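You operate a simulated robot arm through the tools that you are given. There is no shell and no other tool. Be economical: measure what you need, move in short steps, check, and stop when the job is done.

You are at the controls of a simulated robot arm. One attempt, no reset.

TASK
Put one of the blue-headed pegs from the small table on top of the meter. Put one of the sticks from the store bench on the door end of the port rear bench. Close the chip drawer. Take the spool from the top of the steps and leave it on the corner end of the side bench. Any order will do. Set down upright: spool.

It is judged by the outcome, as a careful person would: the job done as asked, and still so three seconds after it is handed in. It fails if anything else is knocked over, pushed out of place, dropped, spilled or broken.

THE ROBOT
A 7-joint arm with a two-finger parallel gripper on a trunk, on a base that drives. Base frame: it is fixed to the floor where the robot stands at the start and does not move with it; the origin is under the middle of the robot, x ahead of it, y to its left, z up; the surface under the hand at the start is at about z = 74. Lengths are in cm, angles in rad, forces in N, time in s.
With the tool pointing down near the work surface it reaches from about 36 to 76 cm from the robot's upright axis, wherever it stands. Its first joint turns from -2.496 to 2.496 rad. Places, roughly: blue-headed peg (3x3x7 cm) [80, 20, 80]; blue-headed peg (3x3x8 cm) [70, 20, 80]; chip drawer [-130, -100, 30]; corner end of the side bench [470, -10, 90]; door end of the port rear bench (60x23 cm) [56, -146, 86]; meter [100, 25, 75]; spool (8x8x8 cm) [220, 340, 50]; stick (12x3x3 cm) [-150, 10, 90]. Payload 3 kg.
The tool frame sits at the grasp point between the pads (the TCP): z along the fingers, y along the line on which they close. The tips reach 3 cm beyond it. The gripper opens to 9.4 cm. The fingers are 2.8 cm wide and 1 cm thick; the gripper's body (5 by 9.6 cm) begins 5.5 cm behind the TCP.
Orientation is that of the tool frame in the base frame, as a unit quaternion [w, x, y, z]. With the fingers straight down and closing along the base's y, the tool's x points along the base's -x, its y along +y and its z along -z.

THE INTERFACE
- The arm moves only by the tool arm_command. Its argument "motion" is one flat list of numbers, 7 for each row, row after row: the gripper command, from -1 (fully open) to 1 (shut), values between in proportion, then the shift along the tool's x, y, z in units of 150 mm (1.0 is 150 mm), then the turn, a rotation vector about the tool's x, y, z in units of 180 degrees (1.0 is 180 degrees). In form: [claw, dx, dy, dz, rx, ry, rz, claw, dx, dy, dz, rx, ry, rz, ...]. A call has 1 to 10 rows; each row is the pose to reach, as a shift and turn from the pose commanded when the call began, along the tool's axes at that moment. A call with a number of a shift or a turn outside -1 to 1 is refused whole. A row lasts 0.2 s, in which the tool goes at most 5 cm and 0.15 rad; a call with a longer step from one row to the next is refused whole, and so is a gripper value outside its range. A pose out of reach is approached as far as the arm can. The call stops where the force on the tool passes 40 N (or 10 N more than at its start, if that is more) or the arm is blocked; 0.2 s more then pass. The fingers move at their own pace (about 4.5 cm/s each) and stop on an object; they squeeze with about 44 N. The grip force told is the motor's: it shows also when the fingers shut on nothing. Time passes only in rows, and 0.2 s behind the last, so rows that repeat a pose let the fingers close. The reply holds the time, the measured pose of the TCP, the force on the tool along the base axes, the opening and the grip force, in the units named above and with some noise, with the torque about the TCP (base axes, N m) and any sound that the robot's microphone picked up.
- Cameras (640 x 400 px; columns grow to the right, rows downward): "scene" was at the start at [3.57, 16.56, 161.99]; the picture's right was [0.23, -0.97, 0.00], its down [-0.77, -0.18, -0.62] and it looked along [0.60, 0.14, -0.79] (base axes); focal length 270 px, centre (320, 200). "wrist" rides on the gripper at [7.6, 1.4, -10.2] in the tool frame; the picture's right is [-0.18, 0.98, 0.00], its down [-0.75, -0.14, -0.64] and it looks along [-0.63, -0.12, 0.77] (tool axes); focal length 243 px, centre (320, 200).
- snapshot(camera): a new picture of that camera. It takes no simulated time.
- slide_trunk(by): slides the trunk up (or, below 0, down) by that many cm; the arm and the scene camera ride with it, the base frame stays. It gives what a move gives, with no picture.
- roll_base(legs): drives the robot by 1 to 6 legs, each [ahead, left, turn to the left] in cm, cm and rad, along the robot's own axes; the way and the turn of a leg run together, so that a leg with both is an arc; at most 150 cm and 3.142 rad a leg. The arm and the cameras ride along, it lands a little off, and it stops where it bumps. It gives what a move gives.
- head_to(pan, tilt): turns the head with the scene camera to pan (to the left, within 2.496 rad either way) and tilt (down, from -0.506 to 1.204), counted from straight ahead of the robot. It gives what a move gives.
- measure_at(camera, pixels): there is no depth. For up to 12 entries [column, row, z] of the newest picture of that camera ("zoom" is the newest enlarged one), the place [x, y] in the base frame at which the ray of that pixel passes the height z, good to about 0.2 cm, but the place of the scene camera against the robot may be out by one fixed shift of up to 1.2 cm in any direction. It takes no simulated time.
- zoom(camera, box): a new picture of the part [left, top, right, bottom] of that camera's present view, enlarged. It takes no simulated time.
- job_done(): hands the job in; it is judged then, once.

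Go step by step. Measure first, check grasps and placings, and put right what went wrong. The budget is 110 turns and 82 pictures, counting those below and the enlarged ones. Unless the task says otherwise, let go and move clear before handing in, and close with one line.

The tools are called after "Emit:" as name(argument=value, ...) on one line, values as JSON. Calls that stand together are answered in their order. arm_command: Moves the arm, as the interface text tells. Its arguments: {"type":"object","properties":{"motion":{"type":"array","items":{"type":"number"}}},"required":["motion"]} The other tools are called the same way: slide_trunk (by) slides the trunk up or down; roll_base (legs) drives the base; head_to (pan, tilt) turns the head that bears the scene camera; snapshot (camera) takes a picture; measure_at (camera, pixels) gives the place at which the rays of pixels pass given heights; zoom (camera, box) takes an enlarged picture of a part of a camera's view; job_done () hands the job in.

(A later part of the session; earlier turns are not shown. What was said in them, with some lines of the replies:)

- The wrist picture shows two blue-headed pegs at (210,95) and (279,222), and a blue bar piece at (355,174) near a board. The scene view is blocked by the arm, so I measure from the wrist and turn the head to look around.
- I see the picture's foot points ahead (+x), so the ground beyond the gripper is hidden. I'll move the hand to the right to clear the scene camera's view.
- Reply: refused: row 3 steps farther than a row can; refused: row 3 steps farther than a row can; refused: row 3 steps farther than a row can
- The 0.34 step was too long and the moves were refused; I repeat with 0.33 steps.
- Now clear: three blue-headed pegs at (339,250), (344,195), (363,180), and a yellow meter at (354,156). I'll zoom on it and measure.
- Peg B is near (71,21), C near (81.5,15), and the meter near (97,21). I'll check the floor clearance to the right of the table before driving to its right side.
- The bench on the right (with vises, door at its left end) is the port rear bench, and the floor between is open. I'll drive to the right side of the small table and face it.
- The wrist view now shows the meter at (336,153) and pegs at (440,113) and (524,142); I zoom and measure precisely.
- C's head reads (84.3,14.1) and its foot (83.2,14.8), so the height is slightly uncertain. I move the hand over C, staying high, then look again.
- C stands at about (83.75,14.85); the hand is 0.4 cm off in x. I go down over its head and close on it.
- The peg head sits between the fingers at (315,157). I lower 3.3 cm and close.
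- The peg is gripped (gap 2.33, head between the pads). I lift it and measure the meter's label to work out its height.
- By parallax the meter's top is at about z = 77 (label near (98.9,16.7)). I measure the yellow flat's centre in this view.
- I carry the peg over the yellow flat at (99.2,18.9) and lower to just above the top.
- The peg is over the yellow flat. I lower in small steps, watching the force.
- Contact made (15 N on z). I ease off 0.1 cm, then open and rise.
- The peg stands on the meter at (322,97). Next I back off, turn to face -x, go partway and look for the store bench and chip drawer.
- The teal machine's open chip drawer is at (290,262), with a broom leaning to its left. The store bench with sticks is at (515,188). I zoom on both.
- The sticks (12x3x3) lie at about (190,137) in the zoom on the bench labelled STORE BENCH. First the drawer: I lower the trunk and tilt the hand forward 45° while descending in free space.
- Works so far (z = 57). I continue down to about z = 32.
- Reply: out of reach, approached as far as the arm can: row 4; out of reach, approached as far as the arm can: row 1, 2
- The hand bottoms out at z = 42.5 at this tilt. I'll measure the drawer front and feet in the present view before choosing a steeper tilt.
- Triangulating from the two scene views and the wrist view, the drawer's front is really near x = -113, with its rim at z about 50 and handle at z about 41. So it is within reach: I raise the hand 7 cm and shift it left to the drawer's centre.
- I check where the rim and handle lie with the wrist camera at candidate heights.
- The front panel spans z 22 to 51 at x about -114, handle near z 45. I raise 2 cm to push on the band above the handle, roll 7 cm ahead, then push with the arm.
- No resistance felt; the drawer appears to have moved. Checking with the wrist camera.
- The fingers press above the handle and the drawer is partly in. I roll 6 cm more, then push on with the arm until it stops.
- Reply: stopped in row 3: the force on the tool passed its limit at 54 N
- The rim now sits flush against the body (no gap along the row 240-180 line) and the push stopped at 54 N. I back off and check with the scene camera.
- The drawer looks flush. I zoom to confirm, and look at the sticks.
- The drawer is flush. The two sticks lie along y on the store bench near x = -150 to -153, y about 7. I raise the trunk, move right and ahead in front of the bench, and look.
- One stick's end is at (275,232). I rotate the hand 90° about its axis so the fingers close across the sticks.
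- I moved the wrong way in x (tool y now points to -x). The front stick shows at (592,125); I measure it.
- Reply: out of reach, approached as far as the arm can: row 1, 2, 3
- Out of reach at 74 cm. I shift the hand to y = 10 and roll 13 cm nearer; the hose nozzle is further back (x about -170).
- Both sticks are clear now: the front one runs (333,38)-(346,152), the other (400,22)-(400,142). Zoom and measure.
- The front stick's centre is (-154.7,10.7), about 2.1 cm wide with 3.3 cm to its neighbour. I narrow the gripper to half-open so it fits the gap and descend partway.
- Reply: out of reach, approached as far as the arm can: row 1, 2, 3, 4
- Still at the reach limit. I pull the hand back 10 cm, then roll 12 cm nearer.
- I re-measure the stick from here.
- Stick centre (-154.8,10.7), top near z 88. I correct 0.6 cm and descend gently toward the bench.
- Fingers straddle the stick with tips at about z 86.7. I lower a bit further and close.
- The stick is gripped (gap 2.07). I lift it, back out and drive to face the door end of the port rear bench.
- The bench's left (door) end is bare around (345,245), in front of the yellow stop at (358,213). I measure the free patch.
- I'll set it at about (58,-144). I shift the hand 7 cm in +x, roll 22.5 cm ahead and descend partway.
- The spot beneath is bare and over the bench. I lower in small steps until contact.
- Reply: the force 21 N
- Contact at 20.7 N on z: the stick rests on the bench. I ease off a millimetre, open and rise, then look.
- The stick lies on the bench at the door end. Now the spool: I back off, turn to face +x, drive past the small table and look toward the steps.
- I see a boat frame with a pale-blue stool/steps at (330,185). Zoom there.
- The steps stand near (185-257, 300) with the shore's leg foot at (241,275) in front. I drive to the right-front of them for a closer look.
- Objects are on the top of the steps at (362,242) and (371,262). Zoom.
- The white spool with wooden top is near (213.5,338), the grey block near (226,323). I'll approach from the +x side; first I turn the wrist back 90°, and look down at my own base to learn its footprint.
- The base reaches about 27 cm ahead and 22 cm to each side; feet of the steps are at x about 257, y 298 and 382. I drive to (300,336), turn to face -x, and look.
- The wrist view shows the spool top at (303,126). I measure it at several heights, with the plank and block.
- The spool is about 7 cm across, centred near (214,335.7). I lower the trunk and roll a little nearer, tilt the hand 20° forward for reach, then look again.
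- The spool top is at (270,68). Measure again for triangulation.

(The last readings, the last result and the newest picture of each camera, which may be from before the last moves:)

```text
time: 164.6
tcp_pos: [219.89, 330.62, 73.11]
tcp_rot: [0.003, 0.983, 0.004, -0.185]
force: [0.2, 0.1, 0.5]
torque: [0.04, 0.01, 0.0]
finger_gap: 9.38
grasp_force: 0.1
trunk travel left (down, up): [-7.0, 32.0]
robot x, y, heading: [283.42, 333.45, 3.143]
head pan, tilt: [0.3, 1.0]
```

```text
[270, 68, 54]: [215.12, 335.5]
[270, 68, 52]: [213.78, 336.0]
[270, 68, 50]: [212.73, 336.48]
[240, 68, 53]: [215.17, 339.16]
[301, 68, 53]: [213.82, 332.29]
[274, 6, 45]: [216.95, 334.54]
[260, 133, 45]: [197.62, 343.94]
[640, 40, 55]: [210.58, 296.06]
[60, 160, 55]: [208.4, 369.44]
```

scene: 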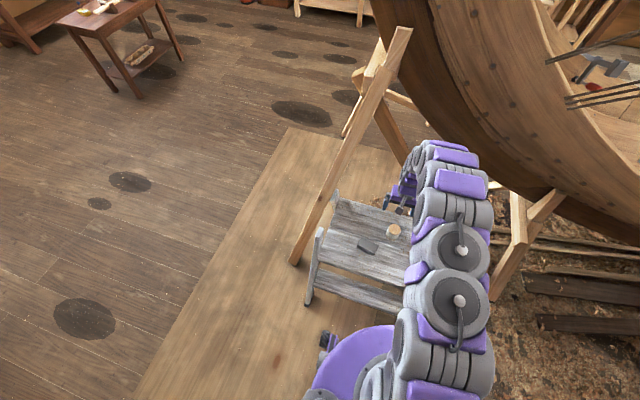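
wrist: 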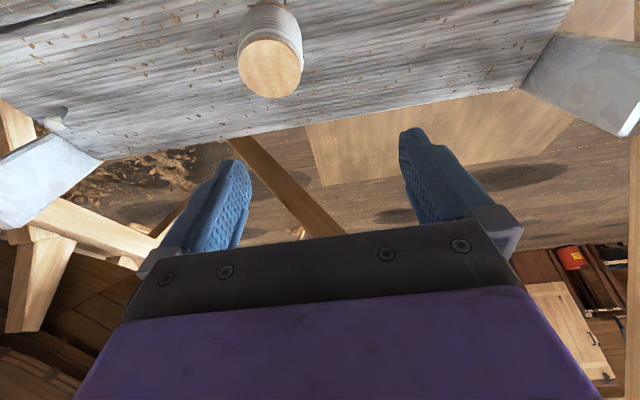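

Triangulated: spool top z 52.8, centre (214.3,335.7), about 6.9 cm across. I align above it and go down to z 60.

Emit:
arm_command(motion=[-1, -0.174, -0.17, 0.068, 0, 0, 0, -1, -0.347, -0.34, 0.137, 0, 0, 0, -1, -0.241, -0.34, 0.406, 0, 0, 0, -1, -0.136, -0.34, 0.675, 0, 0, 0, -1, -0.03, -0.34, 0.943, 0, 0, 0, -1, -0.03, -0.34, 0.943, 0, 0, 0])

Emit:
snapshot(camera="wrist")

```text
time: 165.9
tcp_pos: [214.2, 335.4, 60.1]
tcp_rot: [0.005, 0.983, 0.005, -0.185]
force: [-1.2, 0.2, -0.1]
torque: [0.0, -0.01, -0.02]
finger_gap: 9.4
grasp_force: 0.0
trunk travel left (down, up): [-7.0, 32.0]
robot x, y, heading: [283.45, 333.7, 3.14]
head pan, tilt: [0.3, 1.0]
```

```text
19 pictures are left
```

wrist: 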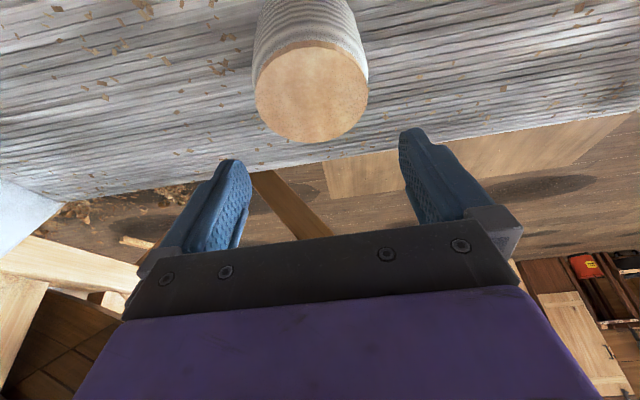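

Emit:
measure_at(camera="wrist", pixels=[[311, 92, 52.8], [254, 85, 52.8], [368, 85, 52.8], [311, 142, 52.8], [311, 42, 52.8]])

```text
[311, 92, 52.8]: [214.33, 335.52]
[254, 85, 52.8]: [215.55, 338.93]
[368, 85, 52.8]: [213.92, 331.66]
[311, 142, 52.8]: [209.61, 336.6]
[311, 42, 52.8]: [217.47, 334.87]
```

Aligned (spool centre y 335.4 equals the TCP's). I descend with the trunk and arm, and close.

Emit:
slide_trunk(by=-7)

Emit:
arm_command(motion=[-1, 0.034, 0, 0.087, 0, 0, 0, -1, 0.068, 0, 0.174, 0, 0, 0, 1, 0.068, 0, 0.174, 0, 0, 0, 1, 0.068, 0, 0.174, 0, 0, 0, 1, 0.068, 0, 0.174, 0, 0, 0, 1, 0.068, 0, 0.174, 0, 0, 0])

Emit:
snapshot(camera="wrist")

```text
time: 167.0
tcp_pos: [214.32, 335.54, 53.17]
tcp_rot: [0.004, 0.983, 0.006, -0.185]
force: [-0.3, 0.6, 0.4]
torque: [-0.04, -0.01, -0.01]
finger_gap: 9.39
grasp_force: 0.1
trunk travel left (down, up): [0.0, 39.0]
robot x, y, heading: [283.42, 333.39, 3.144]
head pan, tilt: [0.3, 1.0]
```

```text
time: 168.3
tcp_pos: [214.07, 335.28, 50.8]
tcp_rot: [0.005, 0.982, 0.005, -0.19]
force: [12.0, -2.1, 26.7]
torque: [0.06, -1.56, -0.16]
finger_gap: 7.55
grasp_force: 43.9
trunk travel left (down, up): [0.0, 39.0]
robot x, y, heading: [283.15, 333.33, 3.145]
head pan, tilt: [0.3, 1.0]
stopped in row 6: the force on the tool passed its limit at 40 N (the readings are from after the stop); the commanded pose is now the measured one
```

```text
18 pictures are left
```

wrist: 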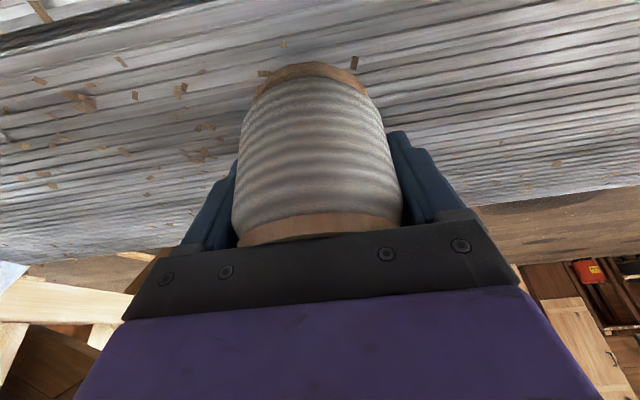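

The spool is gripped (gap 7.55) though something pressed up at 27 N. I lift straight up a little and check.

Emit:
slide_trunk(by=6)

Emit:
snapshot(camera="wrist")

```text
time: 169.3
tcp_pos: [214.04, 335.39, 56.43]
tcp_rot: [0.004, 0.982, 0.005, -0.189]
force: [0.5, 0.4, -1.2]
torque: [0.01, 0.03, 0.0]
finger_gap: 7.5
grasp_force: 43.9
trunk travel left (down, up): [-6.0, 33.0]
robot x, y, heading: [283.72, 333.78, 3.141]
head pan, tilt: [0.3, 1.0]
```

```text
17 pictures are left
```

wrist: 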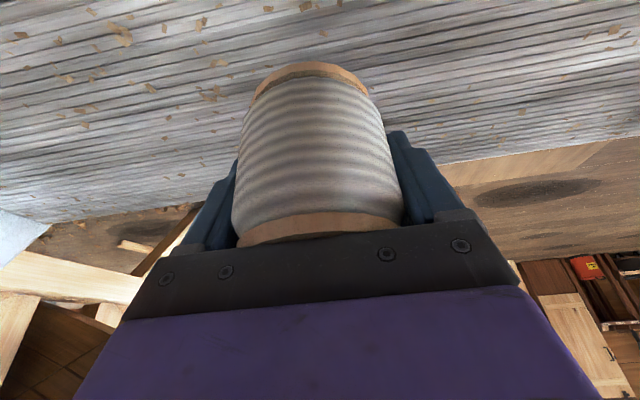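

The spool hangs well and level with its platform. I raise trunk and arm, back away from the steps, turn and drive down the room.

Emit:
slide_trunk(by=33)

Emit:
arm_command(motion=[1, -0.1, 0, -0.26, 0, 0, 0, 1, -0.2, 0, -0.52, 0, 0, 0, 1, -0.3, 0, -0.78, 0, 0, 0])

Emit:
roll_base(legs=[[-30, 0, 0], [0, 0, 1.571], [150, 0, 0], [150, 0, 0], [0, 0, 1.571]])

Emit:
head_to(pan=0.15, tilt=0.55)

Emit:
snapshot(camera="scene")

```text
time: 172.6
tcp_pos: [214.04, 335.38, 89.56]
tcp_rot: [0.004, 0.982, 0.006, -0.188]
force: [0.1, -0.1, -1.7]
torque: [0.0, 0.02, 0.02]
finger_gap: 7.51
grasp_force: 44.2
trunk travel left (down, up): [-39.0, 0.0]
robot x, y, heading: [283.16, 333.98, 3.14]
head pan, tilt: [0.3, 1.0]
```

```text
time: 173.3
tcp_pos: [214.42, 335.63, 102.19]
tcp_rot: [0.004, 0.982, 0.004, -0.19]
force: [0.8, -0.5, -1.0]
torque: [0.04, 0.01, 0.03]
finger_gap: 7.5
grasp_force: 44.0
trunk travel left (down, up): [-39.0, 0.0]
robot x, y, heading: [283.29, 333.87, 3.146]
head pan, tilt: [0.3, 1.0]
```

```text
time: 197.4
tcp_pos: [396.78, 30.61, 101.99]
tcp_rot: [0.187, -0.025, 0.982, 0.008]
force: [0.1, 1.0, -1.1]
torque: [-0.02, 0.01, 0.02]
finger_gap: 7.5
grasp_force: 44.2
trunk travel left (down, up): [-39.0, 0.0]
robot x, y, heading: [328.09, 29.67, 0.044]
head pan, tilt: [0.3, 1.0]
```

```text
time: 198.3
tcp_pos: [396.67, 30.61, 102.17]
tcp_rot: [0.189, -0.026, 0.982, 0.008]
force: [-0.8, 0.2, -1.8]
torque: [0.01, -0.04, 0.02]
finger_gap: 7.49
grasp_force: 43.8
trunk travel left (down, up): [-39.0, 0.0]
robot x, y, heading: [327.83, 29.76, 0.041]
head pan, tilt: [0.15, 0.55]
```

```text
16 pictures are left
```

scene: 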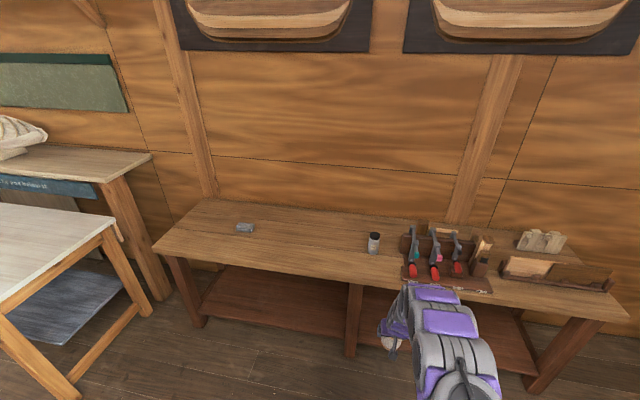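

The side bench is ahead. I measure its ends and objects to find where (470,-10) lies.

Emit:
measure_at(camera="scene", pixels=[[155, 248, 86], [625, 318, 86], [205, 200, 86], [375, 252, 86], [300, 235, 86], [400, 275, 86], [245, 230, 86], [490, 290, 86], [540, 245, 86], [550, 280, 86], [610, 290, 86]])

Emit:
zoom(camera="scene", box=[340, 190, 640, 340])

```text
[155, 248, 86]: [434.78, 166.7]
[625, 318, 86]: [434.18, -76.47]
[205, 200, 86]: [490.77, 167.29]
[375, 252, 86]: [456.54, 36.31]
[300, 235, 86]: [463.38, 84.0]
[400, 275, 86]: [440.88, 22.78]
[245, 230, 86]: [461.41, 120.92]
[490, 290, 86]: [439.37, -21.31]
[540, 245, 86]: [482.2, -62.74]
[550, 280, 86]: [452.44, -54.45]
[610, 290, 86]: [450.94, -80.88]
```

```text
2.13 times, centred on (490, 265) of scene
```

zoom: 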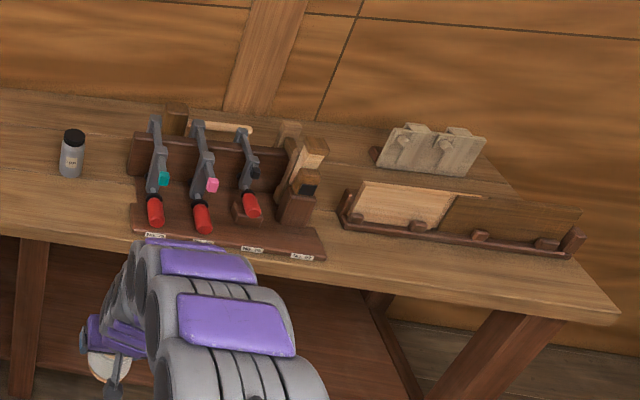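

The bench runs y -78 to 167; its right part is the corner end. Free spots are the strip in front of the low box (y -30 to -75) or the gap between rack and box. I move over there and look closer.

Emit:
roll_base(legs=[[0, -75, -0.042], [22, 0, 0]])

Emit:
head_to(pan=0.1, tilt=0.75)

Emit:
snapshot(camera="scene")

Emit:
snapshot(camera="wrist")

```text
time: 203.6
tcp_pos: [419.95, -47.22, 102.1]
tcp_rot: [0.188, -0.005, 0.982, 0.006]
force: [-0.6, -0.6, -1.4]
torque: [0.04, -0.02, -0.01]
finger_gap: 7.45
grasp_force: 43.9
trunk travel left (down, up): [-39.0, 0.0]
robot x, y, heading: [350.96, -45.06, 0.002]
head pan, tilt: [0.15, 0.55]
```

```text
time: 204.3
tcp_pos: [419.78, -46.94, 102.25]
tcp_rot: [0.189, -0.005, 0.982, 0.004]
force: [-0.6, -0.2, -1.9]
torque: [0.01, -0.04, 0.0]
finger_gap: 7.48
grasp_force: 44.2
trunk travel left (down, up): [-39.0, 0.0]
robot x, y, heading: [351.21, -44.93, 0.002]
head pan, tilt: [0.099, 0.75]
```

```text
14 pictures are left
```

scene: 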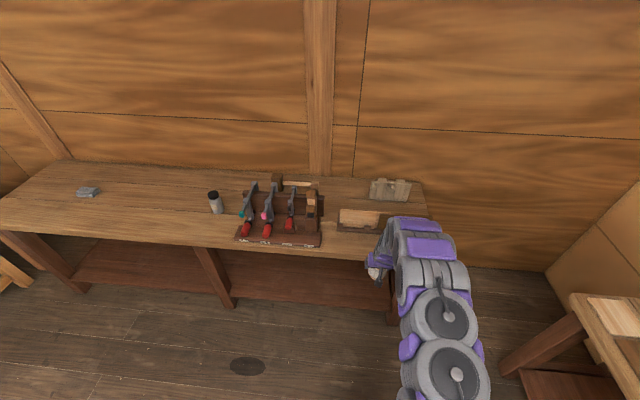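

```text
13 pictures are left
```

wrist: 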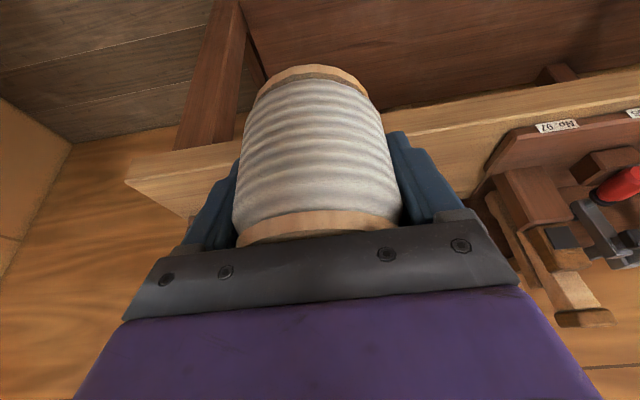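

The room's corner is to the right, confirming the corner end. Zoom on it and measure the free gaps.

Emit:
zoom(camera="scene", box=[290, 170, 440, 260])

Emit:
measure_at(camera="scene", pixels=[[322, 246, 86], [337, 228, 86], [380, 234, 86], [360, 250, 86], [345, 200, 86], [372, 197, 86], [410, 200, 86], [325, 215, 86], [425, 185, 86]])

```text
4.27 times, centred on (365, 215) of scene
```

zoom: 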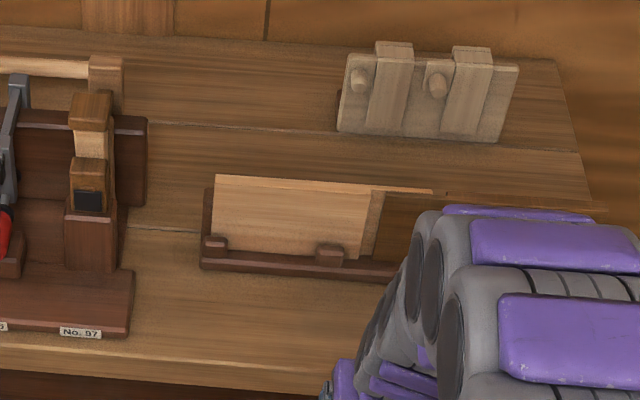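

```text
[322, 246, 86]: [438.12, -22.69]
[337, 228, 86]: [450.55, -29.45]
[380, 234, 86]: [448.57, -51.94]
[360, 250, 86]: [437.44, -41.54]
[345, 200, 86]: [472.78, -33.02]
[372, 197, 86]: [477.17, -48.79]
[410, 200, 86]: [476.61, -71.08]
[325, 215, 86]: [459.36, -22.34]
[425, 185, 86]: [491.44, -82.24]
```

Best spot: the front strip at about (441.5,-43), between bench edge (x 434) and the card stand (x 449). I cross-check the edge with the wrist view.

Emit:
measure_at(camera="wrist", pixels=[[450, 115, 86], [450, 138, 86], [560, 92, 86], [500, 140, 86], [520, 130, 88], [130, 182, 86]])

Emit:
zoom(camera="wrist", box=[380, 50, 640, 250])

```text
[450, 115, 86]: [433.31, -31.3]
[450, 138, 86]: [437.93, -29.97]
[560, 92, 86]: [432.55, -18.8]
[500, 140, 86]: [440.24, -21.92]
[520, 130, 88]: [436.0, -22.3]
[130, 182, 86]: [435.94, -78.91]
```

```text
2.00 times, centred on (510, 150) of wrist
```

zoom: 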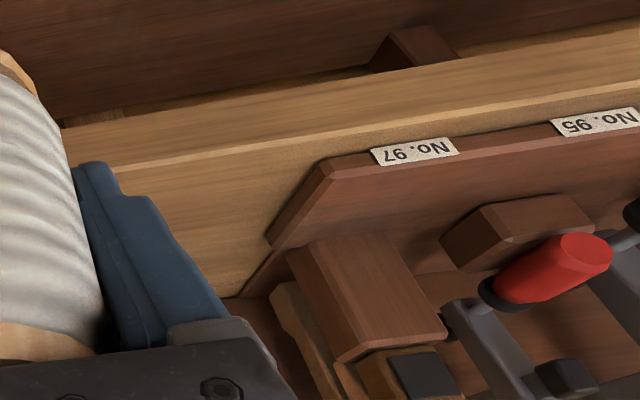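

Edge at x about 435; the strip's centre is x about 442. I roll 23 cm ahead, then fine-tune with the arm.

Emit:
roll_base(legs=[[22, 0, 0]])

Emit:
snapshot(camera="wrist")

```text
time: 206.0
tcp_pos: [442.1, -46.41, 102.17]
tcp_rot: [0.189, -0.006, 0.982, 0.003]
force: [-0.6, -0.3, -2.3]
torque: [-0.03, -0.02, -0.04]
finger_gap: 7.47
grasp_force: 44.3
trunk travel left (down, up): [-39.0, 0.0]
robot x, y, heading: [373.4, -44.9, 0.002]
head pan, tilt: [0.099, 0.75]
```

```text
10 pictures are left
```

wrist: 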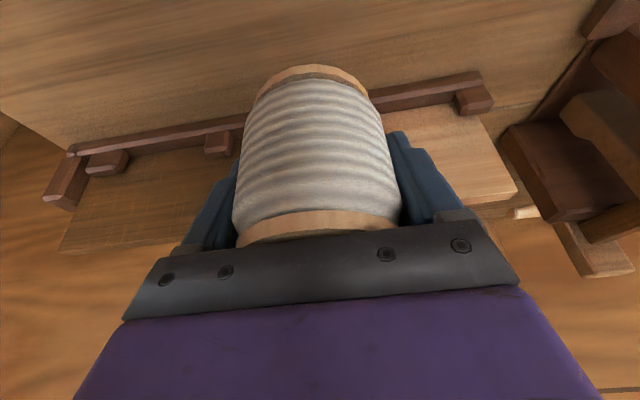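

I measure the card stand's front rail relative to the spool.

Emit:
measure_at(camera="wrist", pixels=[[410, 84, 86], [410, 84, 88], [200, 124, 86], [470, 72, 86], [420, 100, 88]])

```text
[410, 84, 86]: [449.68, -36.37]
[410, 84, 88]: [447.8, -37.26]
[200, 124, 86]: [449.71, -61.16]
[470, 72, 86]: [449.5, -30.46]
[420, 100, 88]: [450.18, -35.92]
```

Rail at x 449.7, bench edge 435, spool centred at 442: good. I lower straight down to near the top, then by small steps.

Emit:
arm_command(motion=[1, 0.054, 0, 0.135, 0, 0, 0, 1, 0.108, 0, 0.27, 0, 0, 0, 1, 0.162, 0, 0.404, 0, 0, 0, 1, 0.2, 0, 0.5, 0, 0, 0, 1, 0.2, 0, 0.5, 0, 0, 0])

Emit:
arm_command(motion=[1, 0.01, 0, 0.025, 0, 0, 0, 1, 0.02, 0, 0.05, 0, 0, 0, 1, 0.02, 0, 0.05, 0, 0, 0])

Emit:
arm_command(motion=[1, 0.006, 0, 0.015, 0, 0, 0, 1, 0.012, 0, 0.03, 0, 0, 0, 1, 0.012, 0, 0.03, 0, 0, 0])

```text
time: 207.2
tcp_pos: [441.68, -46.62, 94.38]
tcp_rot: [0.191, -0.006, 0.981, 0.004]
force: [-0.3, 0.7, -0.7]
torque: [0.02, -0.03, -0.03]
finger_gap: 7.49
grasp_force: 43.8
trunk travel left (down, up): [-39.0, 0.0]
robot x, y, heading: [372.96, -44.89, 0.007]
head pan, tilt: [0.099, 0.75]
```

```text
time: 208.0
tcp_pos: [441.71, -46.51, 93.48]
tcp_rot: [0.19, -0.006, 0.982, 0.004]
force: [0.4, -0.3, 0.0]
torque: [0.02, -0.04, 0.02]
finger_gap: 7.48
grasp_force: 44.0
trunk travel left (down, up): [-39.0, 0.0]
robot x, y, heading: [373.31, -44.82, 0.003]
head pan, tilt: [0.099, 0.75]
```

```text
time: 208.8
tcp_pos: [441.72, -46.42, 93.03]
tcp_rot: [0.191, -0.006, 0.982, 0.004]
force: [-0.1, -0.3, -1.6]
torque: [0.0, -0.02, -0.02]
finger_gap: 7.45
grasp_force: 44.0
trunk travel left (down, up): [-39.0, 0.0]
robot x, y, heading: [373.31, -45.02, 0.005]
head pan, tilt: [0.099, 0.75]
```

No contact yet at z 93.0. I continue in 0.5 and 0.3 cm steps.

Emit:
arm_command(motion=[1, 0.006, 0, 0.015, 0, 0, 0, 1, 0.012, 0, 0.03, 0, 0, 0, 1, 0.012, 0, 0.03, 0, 0, 0])

Emit:
arm_command(motion=[1, 0.005, 0, 0.012, 0, 0, 0, 1, 0.005, 0, 0.012, 0, 0, 0])

```text
time: 209.6
tcp_pos: [441.82, -46.4, 92.51]
tcp_rot: [0.191, -0.006, 0.982, 0.003]
force: [0.2, 0.1, -0.9]
torque: [-0.03, -0.01, 0.03]
finger_gap: 7.49
grasp_force: 44.0
trunk travel left (down, up): [-39.0, 0.0]
robot x, y, heading: [373.09, -45.01, 0.001]
head pan, tilt: [0.099, 0.75]
```

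```text
time: 210.2
tcp_pos: [441.8, -46.54, 92.32]
tcp_rot: [0.191, -0.006, 0.982, 0.004]
force: [0.6, 0.1, -1.3]
torque: [-0.01, -0.03, 0.02]
finger_gap: 7.44
grasp_force: 43.8
trunk travel left (down, up): [-39.0, 0.0]
robot x, y, heading: [373.24, -45.06, 0.006]
head pan, tilt: [0.099, 0.75]
```

Emit:
arm_command(motion=[1, 0.005, 0, 0.012, 0, 0, 0, 1, 0.005, 0, 0.012, 0, 0, 0])

Emit:
arm_command(motion=[1, 0.004, 0, 0.01, 0, 0, 0, 1, 0.004, 0, 0.01, 0, 0, 0])

Emit:
snapshot(camera="wrist")

```text
time: 210.8
tcp_pos: [441.79, -46.41, 92.06]
tcp_rot: [0.191, -0.005, 0.982, 0.003]
force: [0.1, 0.5, -0.9]
torque: [0.01, -0.02, 0.01]
finger_gap: 7.46
grasp_force: 43.8
trunk travel left (down, up): [-39.0, 0.0]
robot x, y, heading: [373.48, -44.97, 0.003]
head pan, tilt: [0.099, 0.75]
```

```text
time: 211.4
tcp_pos: [441.89, -46.4, 91.94]
tcp_rot: [0.19, -0.007, 0.982, 0.004]
force: [-0.1, -0.7, -1.8]
torque: [0.04, -0.02, 0.01]
finger_gap: 7.47
grasp_force: 44.0
trunk travel left (down, up): [-39.0, 0.0]
robot x, y, heading: [373.6, -44.74, 0.001]
head pan, tilt: [0.099, 0.75]
```

```text
9 pictures are left
```

wrist: 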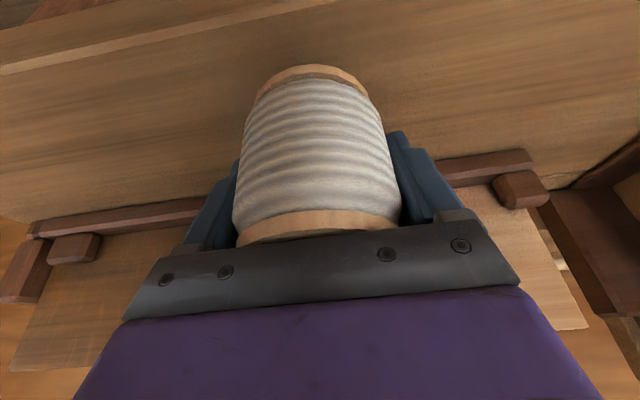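

Still free; continue in small steps.

Emit:
arm_command(motion=[1, 0.005, 0, 0.012, 0, 0, 0, 1, 0.005, 0, 0.012, 0, 0, 0])

Emit:
arm_command(motion=[1, 0.005, 0, 0.012, 0, 0, 0, 1, 0.005, 0, 0.012, 0, 0, 0])

```text
time: 212.0
tcp_pos: [441.78, -46.48, 91.75]
tcp_rot: [0.191, -0.007, 0.982, 0.003]
force: [0.2, 0.4, -1.2]
torque: [0.01, -0.02, 0.01]
finger_gap: 7.46
grasp_force: 43.5
trunk travel left (down, up): [-39.0, 0.0]
robot x, y, heading: [372.98, -44.79, 0.005]
head pan, tilt: [0.099, 0.75]
```

```text
time: 212.6
tcp_pos: [441.65, -46.36, 91.75]
tcp_rot: [0.191, -0.006, 0.981, 0.003]
force: [-0.3, -0.2, -0.6]
torque: [-0.01, -0.01, 0.0]
finger_gap: 7.46
grasp_force: 44.3
trunk travel left (down, up): [-39.0, 0.0]
robot x, y, heading: [373.15, -45.14, 0.001]
head pan, tilt: [0.099, 0.75]
```

Emit:
arm_command(motion=[1, 0.005, 0, 0.012, 0, 0, 0, 1, 0.005, 0, 0.012, 0, 0, 0])

Emit:
arm_command(motion=[1, 0.005, 0, 0.012, 0, 0, 0, 1, 0.005, 0, 0.012, 0, 0, 0])

```text
time: 213.2
tcp_pos: [441.76, -46.44, 91.43]
tcp_rot: [0.191, -0.007, 0.982, 0.004]
force: [-0.2, 0.0, -2.4]
torque: [-0.02, 0.02, 0.03]
finger_gap: 7.45
grasp_force: 44.1
trunk travel left (down, up): [-39.0, 0.0]
robot x, y, heading: [373.53, -44.57, 0.004]
head pan, tilt: [0.099, 0.75]
```

```text
time: 213.8
tcp_pos: [441.75, -46.31, 91.17]
tcp_rot: [0.19, -0.006, 0.982, 0.004]
force: [0.4, -0.4, -2.3]
torque: [0.05, 0.0, 0.0]
finger_gap: 7.47
grasp_force: 44.1
trunk travel left (down, up): [-39.0, 0.0]
robot x, y, heading: [373.48, -44.66, -0.002]
head pan, tilt: [0.099, 0.75]
```

Emit:
arm_command(motion=[1, 0.005, 0, 0.012, 0, 0, 0, 1, 0.01, 0, 0.024, 0, 0, 0])

Emit:
arm_command(motion=[1, 0.005, 0, 0.012, 0, 0, 0, 1, 0.005, 0, 0.012, 0, 0, 0])

Emit:
zoom(camera="wrist", box=[200, 30, 440, 180])

```text
time: 214.4
tcp_pos: [441.81, -46.41, 90.79]
tcp_rot: [0.19, -0.007, 0.982, 0.004]
force: [-0.2, -0.1, -1.0]
torque: [0.01, -0.01, 0.02]
finger_gap: 7.46
grasp_force: 44.1
trunk travel left (down, up): [-39.0, 0.0]
robot x, y, heading: [373.37, -44.78, 0.004]
head pan, tilt: [0.099, 0.75]
```

```text
time: 215.0
tcp_pos: [441.68, -46.43, 90.69]
tcp_rot: [0.191, -0.006, 0.982, 0.003]
force: [-0.1, -0.1, -1.8]
torque: [0.0, -0.02, -0.01]
finger_gap: 7.43
grasp_force: 44.0
trunk travel left (down, up): [-39.0, 0.0]
robot x, y, heading: [373.15, -45.25, 0.005]
head pan, tilt: [0.099, 0.75]
```

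```text
2.67 times, centred on (320, 105) of wrist
```

zoom: 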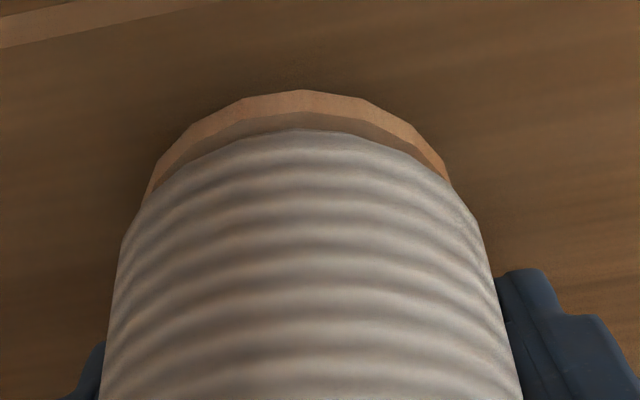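

Very close now (contact shadow around the rim). Continue.

Emit:
arm_command(motion=[1, 0.005, 0, 0.012, 0, 0, 0, 1, 0.005, 0, 0.012, 0, 0, 0])

Emit:
arm_command(motion=[1, 0.005, 0, 0.012, 0, 0, 0, 1, 0.005, 0, 0.012, 0, 0, 0])

Emit:
arm_command(motion=[1, 0.005, 0, 0.012, 0, 0, 0, 1, 0.005, 0, 0.012, 0, 0, 0])

```text
time: 215.6
tcp_pos: [441.74, -46.46, 90.37]
tcp_rot: [0.19, -0.007, 0.982, 0.004]
force: [1.0, -0.2, -1.2]
torque: [0.01, -0.04, 0.01]
finger_gap: 7.46
grasp_force: 43.8
trunk travel left (down, up): [-39.0, 0.0]
robot x, y, heading: [373.55, -44.98, 0.006]
head pan, tilt: [0.099, 0.75]
```

```text
time: 216.2
tcp_pos: [441.66, -46.41, 90.19]
tcp_rot: [0.191, -0.007, 0.982, 0.004]
force: [0.3, 0.0, -1.1]
torque: [-0.03, -0.07, 0.0]
finger_gap: 7.46
grasp_force: 44.0
trunk travel left (down, up): [-39.0, 0.0]
robot x, y, heading: [373.37, -44.76, -0.002]
head pan, tilt: [0.099, 0.75]
```

```text
time: 216.8
tcp_pos: [441.71, -46.4, 90.08]
tcp_rot: [0.19, -0.006, 0.982, 0.003]
force: [0.2, 0.6, -0.8]
torque: [0.01, -0.07, -0.01]
finger_gap: 7.46
grasp_force: 44.0
trunk travel left (down, up): [-39.0, 0.0]
robot x, y, heading: [373.48, -45.03, 0.006]
head pan, tilt: [0.099, 0.75]
```

A slight torque (-0.07) hints at first touch. Another two small steps.

Emit:
arm_command(motion=[1, 0.004, 0, 0.01, 0, 0, 0, 1, 0.004, 0, 0.01, 0, 0, 0])

Emit:
arm_command(motion=[1, 0.004, 0, 0.01, 0, 0, 0, 1, 0.004, 0, 0.01, 0, 0, 0])

```text
time: 217.4
tcp_pos: [441.77, -46.53, 89.9]
tcp_rot: [0.191, -0.007, 0.981, 0.004]
force: [-1.5, -0.4, 8.1]
torque: [-0.2, 0.48, 0.01]
finger_gap: 7.46
grasp_force: 43.7
trunk travel left (down, up): [-39.0, 0.0]
robot x, y, heading: [373.28, -45.3, 0.003]
head pan, tilt: [0.099, 0.75]
```

```text
time: 218.0
tcp_pos: [441.8, -46.52, 89.89]
tcp_rot: [0.193, -0.007, 0.981, 0.004]
force: [-2.3, -1.6, 26.6]
torque: [-0.44, 1.17, 0.01]
finger_gap: 7.46
grasp_force: 44.0
trunk travel left (down, up): [-39.0, 0.0]
robot x, y, heading: [373.05, -44.78, 0.005]
head pan, tilt: [0.099, 0.75]
```

The spool is down (26.6 N). I ease off 0.12 cm, open fully and withdraw along the fingers.

Emit:
arm_command(motion=[1, -0.003, 0, -0.007, 0, 0, 0, 0, -0.003, 0, -0.007, 0, 0, 0, -0.7, -0.003, 0, -0.007, 0, 0, 0, -1, -0.003, 0, -0.007, 0, 0, 0, -1, -0.003, 0, -0.007, 0, 0, 0, -1, -0.003, 0, -0.007, 0, 0, 0])

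Emit:
arm_command(motion=[-1, 0, 0, -0.15, 0, 0, 0, -1, 0, 0, -0.35, 0, 0, 0, -1, 0, 0, -0.6, 0, 0, 0, -1, 0, 0, -0.85, 0, 0, 0])

Emit:
snapshot(camera="wrist")

```text
time: 219.4
tcp_pos: [441.69, -46.49, 89.83]
tcp_rot: [0.189, -0.006, 0.982, 0.003]
force: [1.1, 0.5, 7.5]
torque: [0.0, 0.35, -0.02]
finger_gap: 9.42
grasp_force: 0.2
trunk travel left (down, up): [-39.0, 0.0]
robot x, y, heading: [373.47, -45.11, 0.008]
head pan, tilt: [0.099, 0.75]
```

```text
time: 220.4
tcp_pos: [437.28, -47.47, 101.68]
tcp_rot: [0.191, 0.003, 0.981, 0.007]
force: [-3.5, 9.1, -1.2]
torque: [-0.68, -0.38, -0.28]
finger_gap: 9.41
grasp_force: 0.0
trunk travel left (down, up): [-39.0, 0.0]
robot x, y, heading: [373.48, -45.11, 0.009]
head pan, tilt: [0.099, 0.75]
```

```text
7 pictures are left
```

wrist: 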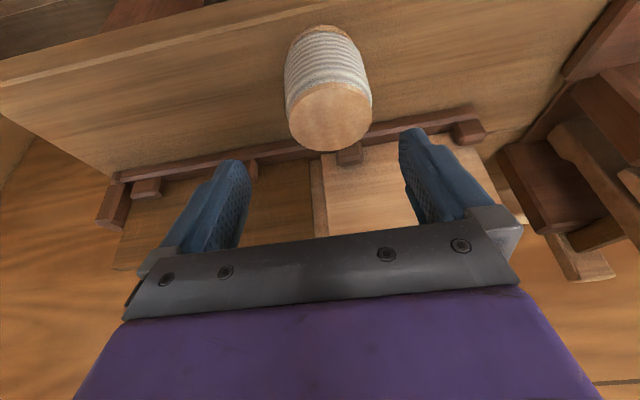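

The spool stands upright on the bench at (330,100). But the tool shows a 9 N side force, so I check what touches before moving.

Emit:
snapshot(camera="scene")

Emit:
arm_command(motion=[-1, 0, 0, 0, 0, 0, 0])

```text
6 pictures are left
```

scene: 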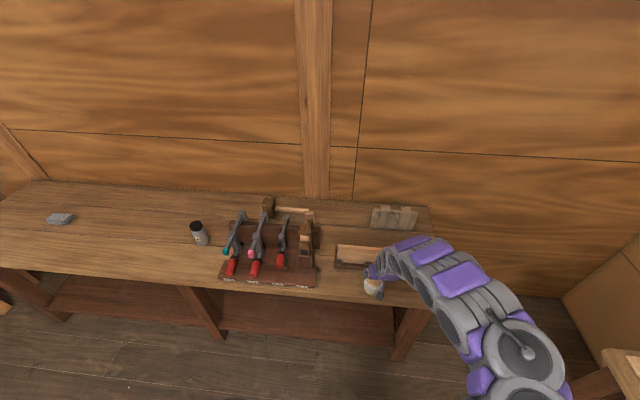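

```text
time: 220.8
tcp_pos: [437.14, -46.01, 101.45]
tcp_rot: [0.191, -0.007, 0.982, 0.002]
force: [0.1, 0.6, -0.6]
torque: [0.0, 0.0, -0.01]
finger_gap: 9.38
grasp_force: 0.0
trunk travel left (down, up): [-39.0, 0.0]
robot x, y, heading: [373.49, -44.82, 0.006]
head pan, tilt: [0.099, 0.75]
```

The force cleared (it was a swing of the elbow). I back away and check the spool.

Emit:
roll_base(legs=[[-35, 0, 0]])

Emit:
head_to(pan=0.1, tilt=0.7)

Emit:
zoom(camera="scene", box=[200, 150, 480, 330])

```text
time: 223.1
tcp_pos: [402.25, -46.49, 101.6]
tcp_rot: [0.191, -0.009, 0.982, 0.005]
force: [-0.8, 0.0, 0.0]
torque: [-0.01, 0.01, 0.0]
finger_gap: 9.39
grasp_force: 0.1
trunk travel left (down, up): [-39.0, 0.0]
robot x, y, heading: [338.78, -45.17, 0.016]
head pan, tilt: [0.099, 0.75]
```

```text
time: 223.7
tcp_pos: [402.24, -46.46, 101.55]
tcp_rot: [0.192, -0.009, 0.981, 0.005]
force: [-0.4, -0.2, -0.1]
torque: [0.0, 0.02, 0.0]
finger_gap: 9.41
grasp_force: 0.0
trunk travel left (down, up): [-39.0, 0.0]
robot x, y, heading: [338.46, -45.11, 0.011]
head pan, tilt: [0.099, 0.7]
```

```text
2.22 times, centred on (340, 240) of scene
```

zoom: 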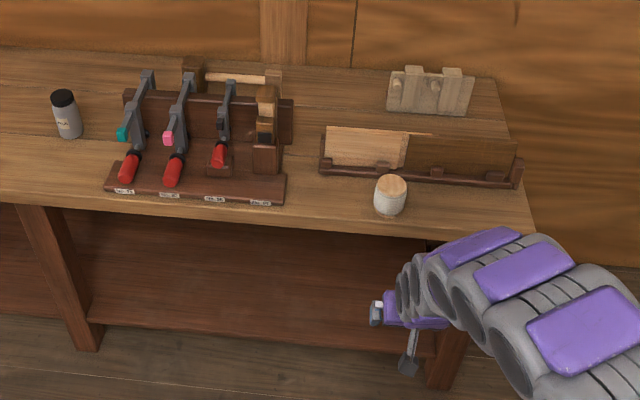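

The spool stands upright on the corner end with neighbours undisturbed. I turn in place for a last look across at the meter and the drawer.

Emit:
roll_base(legs=[[-30, 0, 0], [0, 0, 1.9]])

Emit:
head_to(pan=1.2, tilt=0.35)

Emit:
zoom(camera="scene", box=[120, 80, 520, 330])

```text
time: 230.2
tcp_pos: [291.63, 15.5, 101.51]
tcp_rot: [-0.109, 0.798, -0.571, -0.158]
force: [0.3, 1.2, 0.2]
torque: [0.04, -0.04, -0.01]
finger_gap: 9.41
grasp_force: 0.1
trunk travel left (down, up): [-39.0, 0.0]
robot x, y, heading: [309.92, -45.44, 1.884]
head pan, tilt: [0.099, 0.7]
```

```text
time: 231.6
tcp_pos: [291.67, 15.46, 101.56]
tcp_rot: [-0.11, 0.798, -0.572, -0.157]
force: [-0.3, -0.6, -0.4]
torque: [0.02, 0.0, 0.01]
finger_gap: 9.43
grasp_force: 0.1
trunk travel left (down, up): [-39.0, 0.0]
robot x, y, heading: [309.64, -45.64, 1.888]
head pan, tilt: [1.201, 0.351]
```

```text
1.60 times, centred on (320, 205) of scene
```

zoom: 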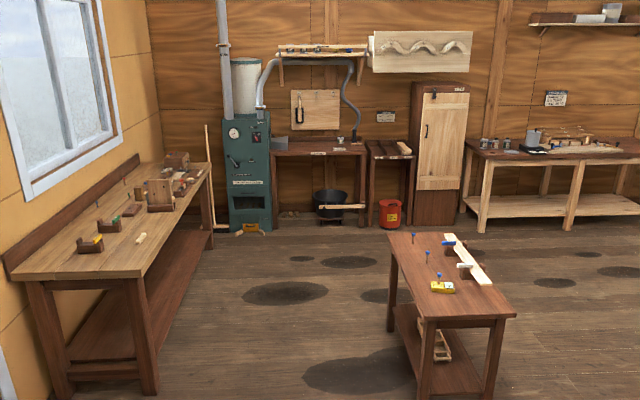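

The far view shows the peg standing on the yellow meter at (438,280), the drawer flush in the teal machine at (250,202), and the stick on the door end at (141,238). Everything is in place, so I hand in.

Emit:
job_done()

```text
The job is handed in.
```

All four parts are done and handed in: a blue-headed peg stands on the meter, a stick lies on the door end of the port rear bench, the chip drawer is closed, and the spool stands upright on the corner end of the side bench.
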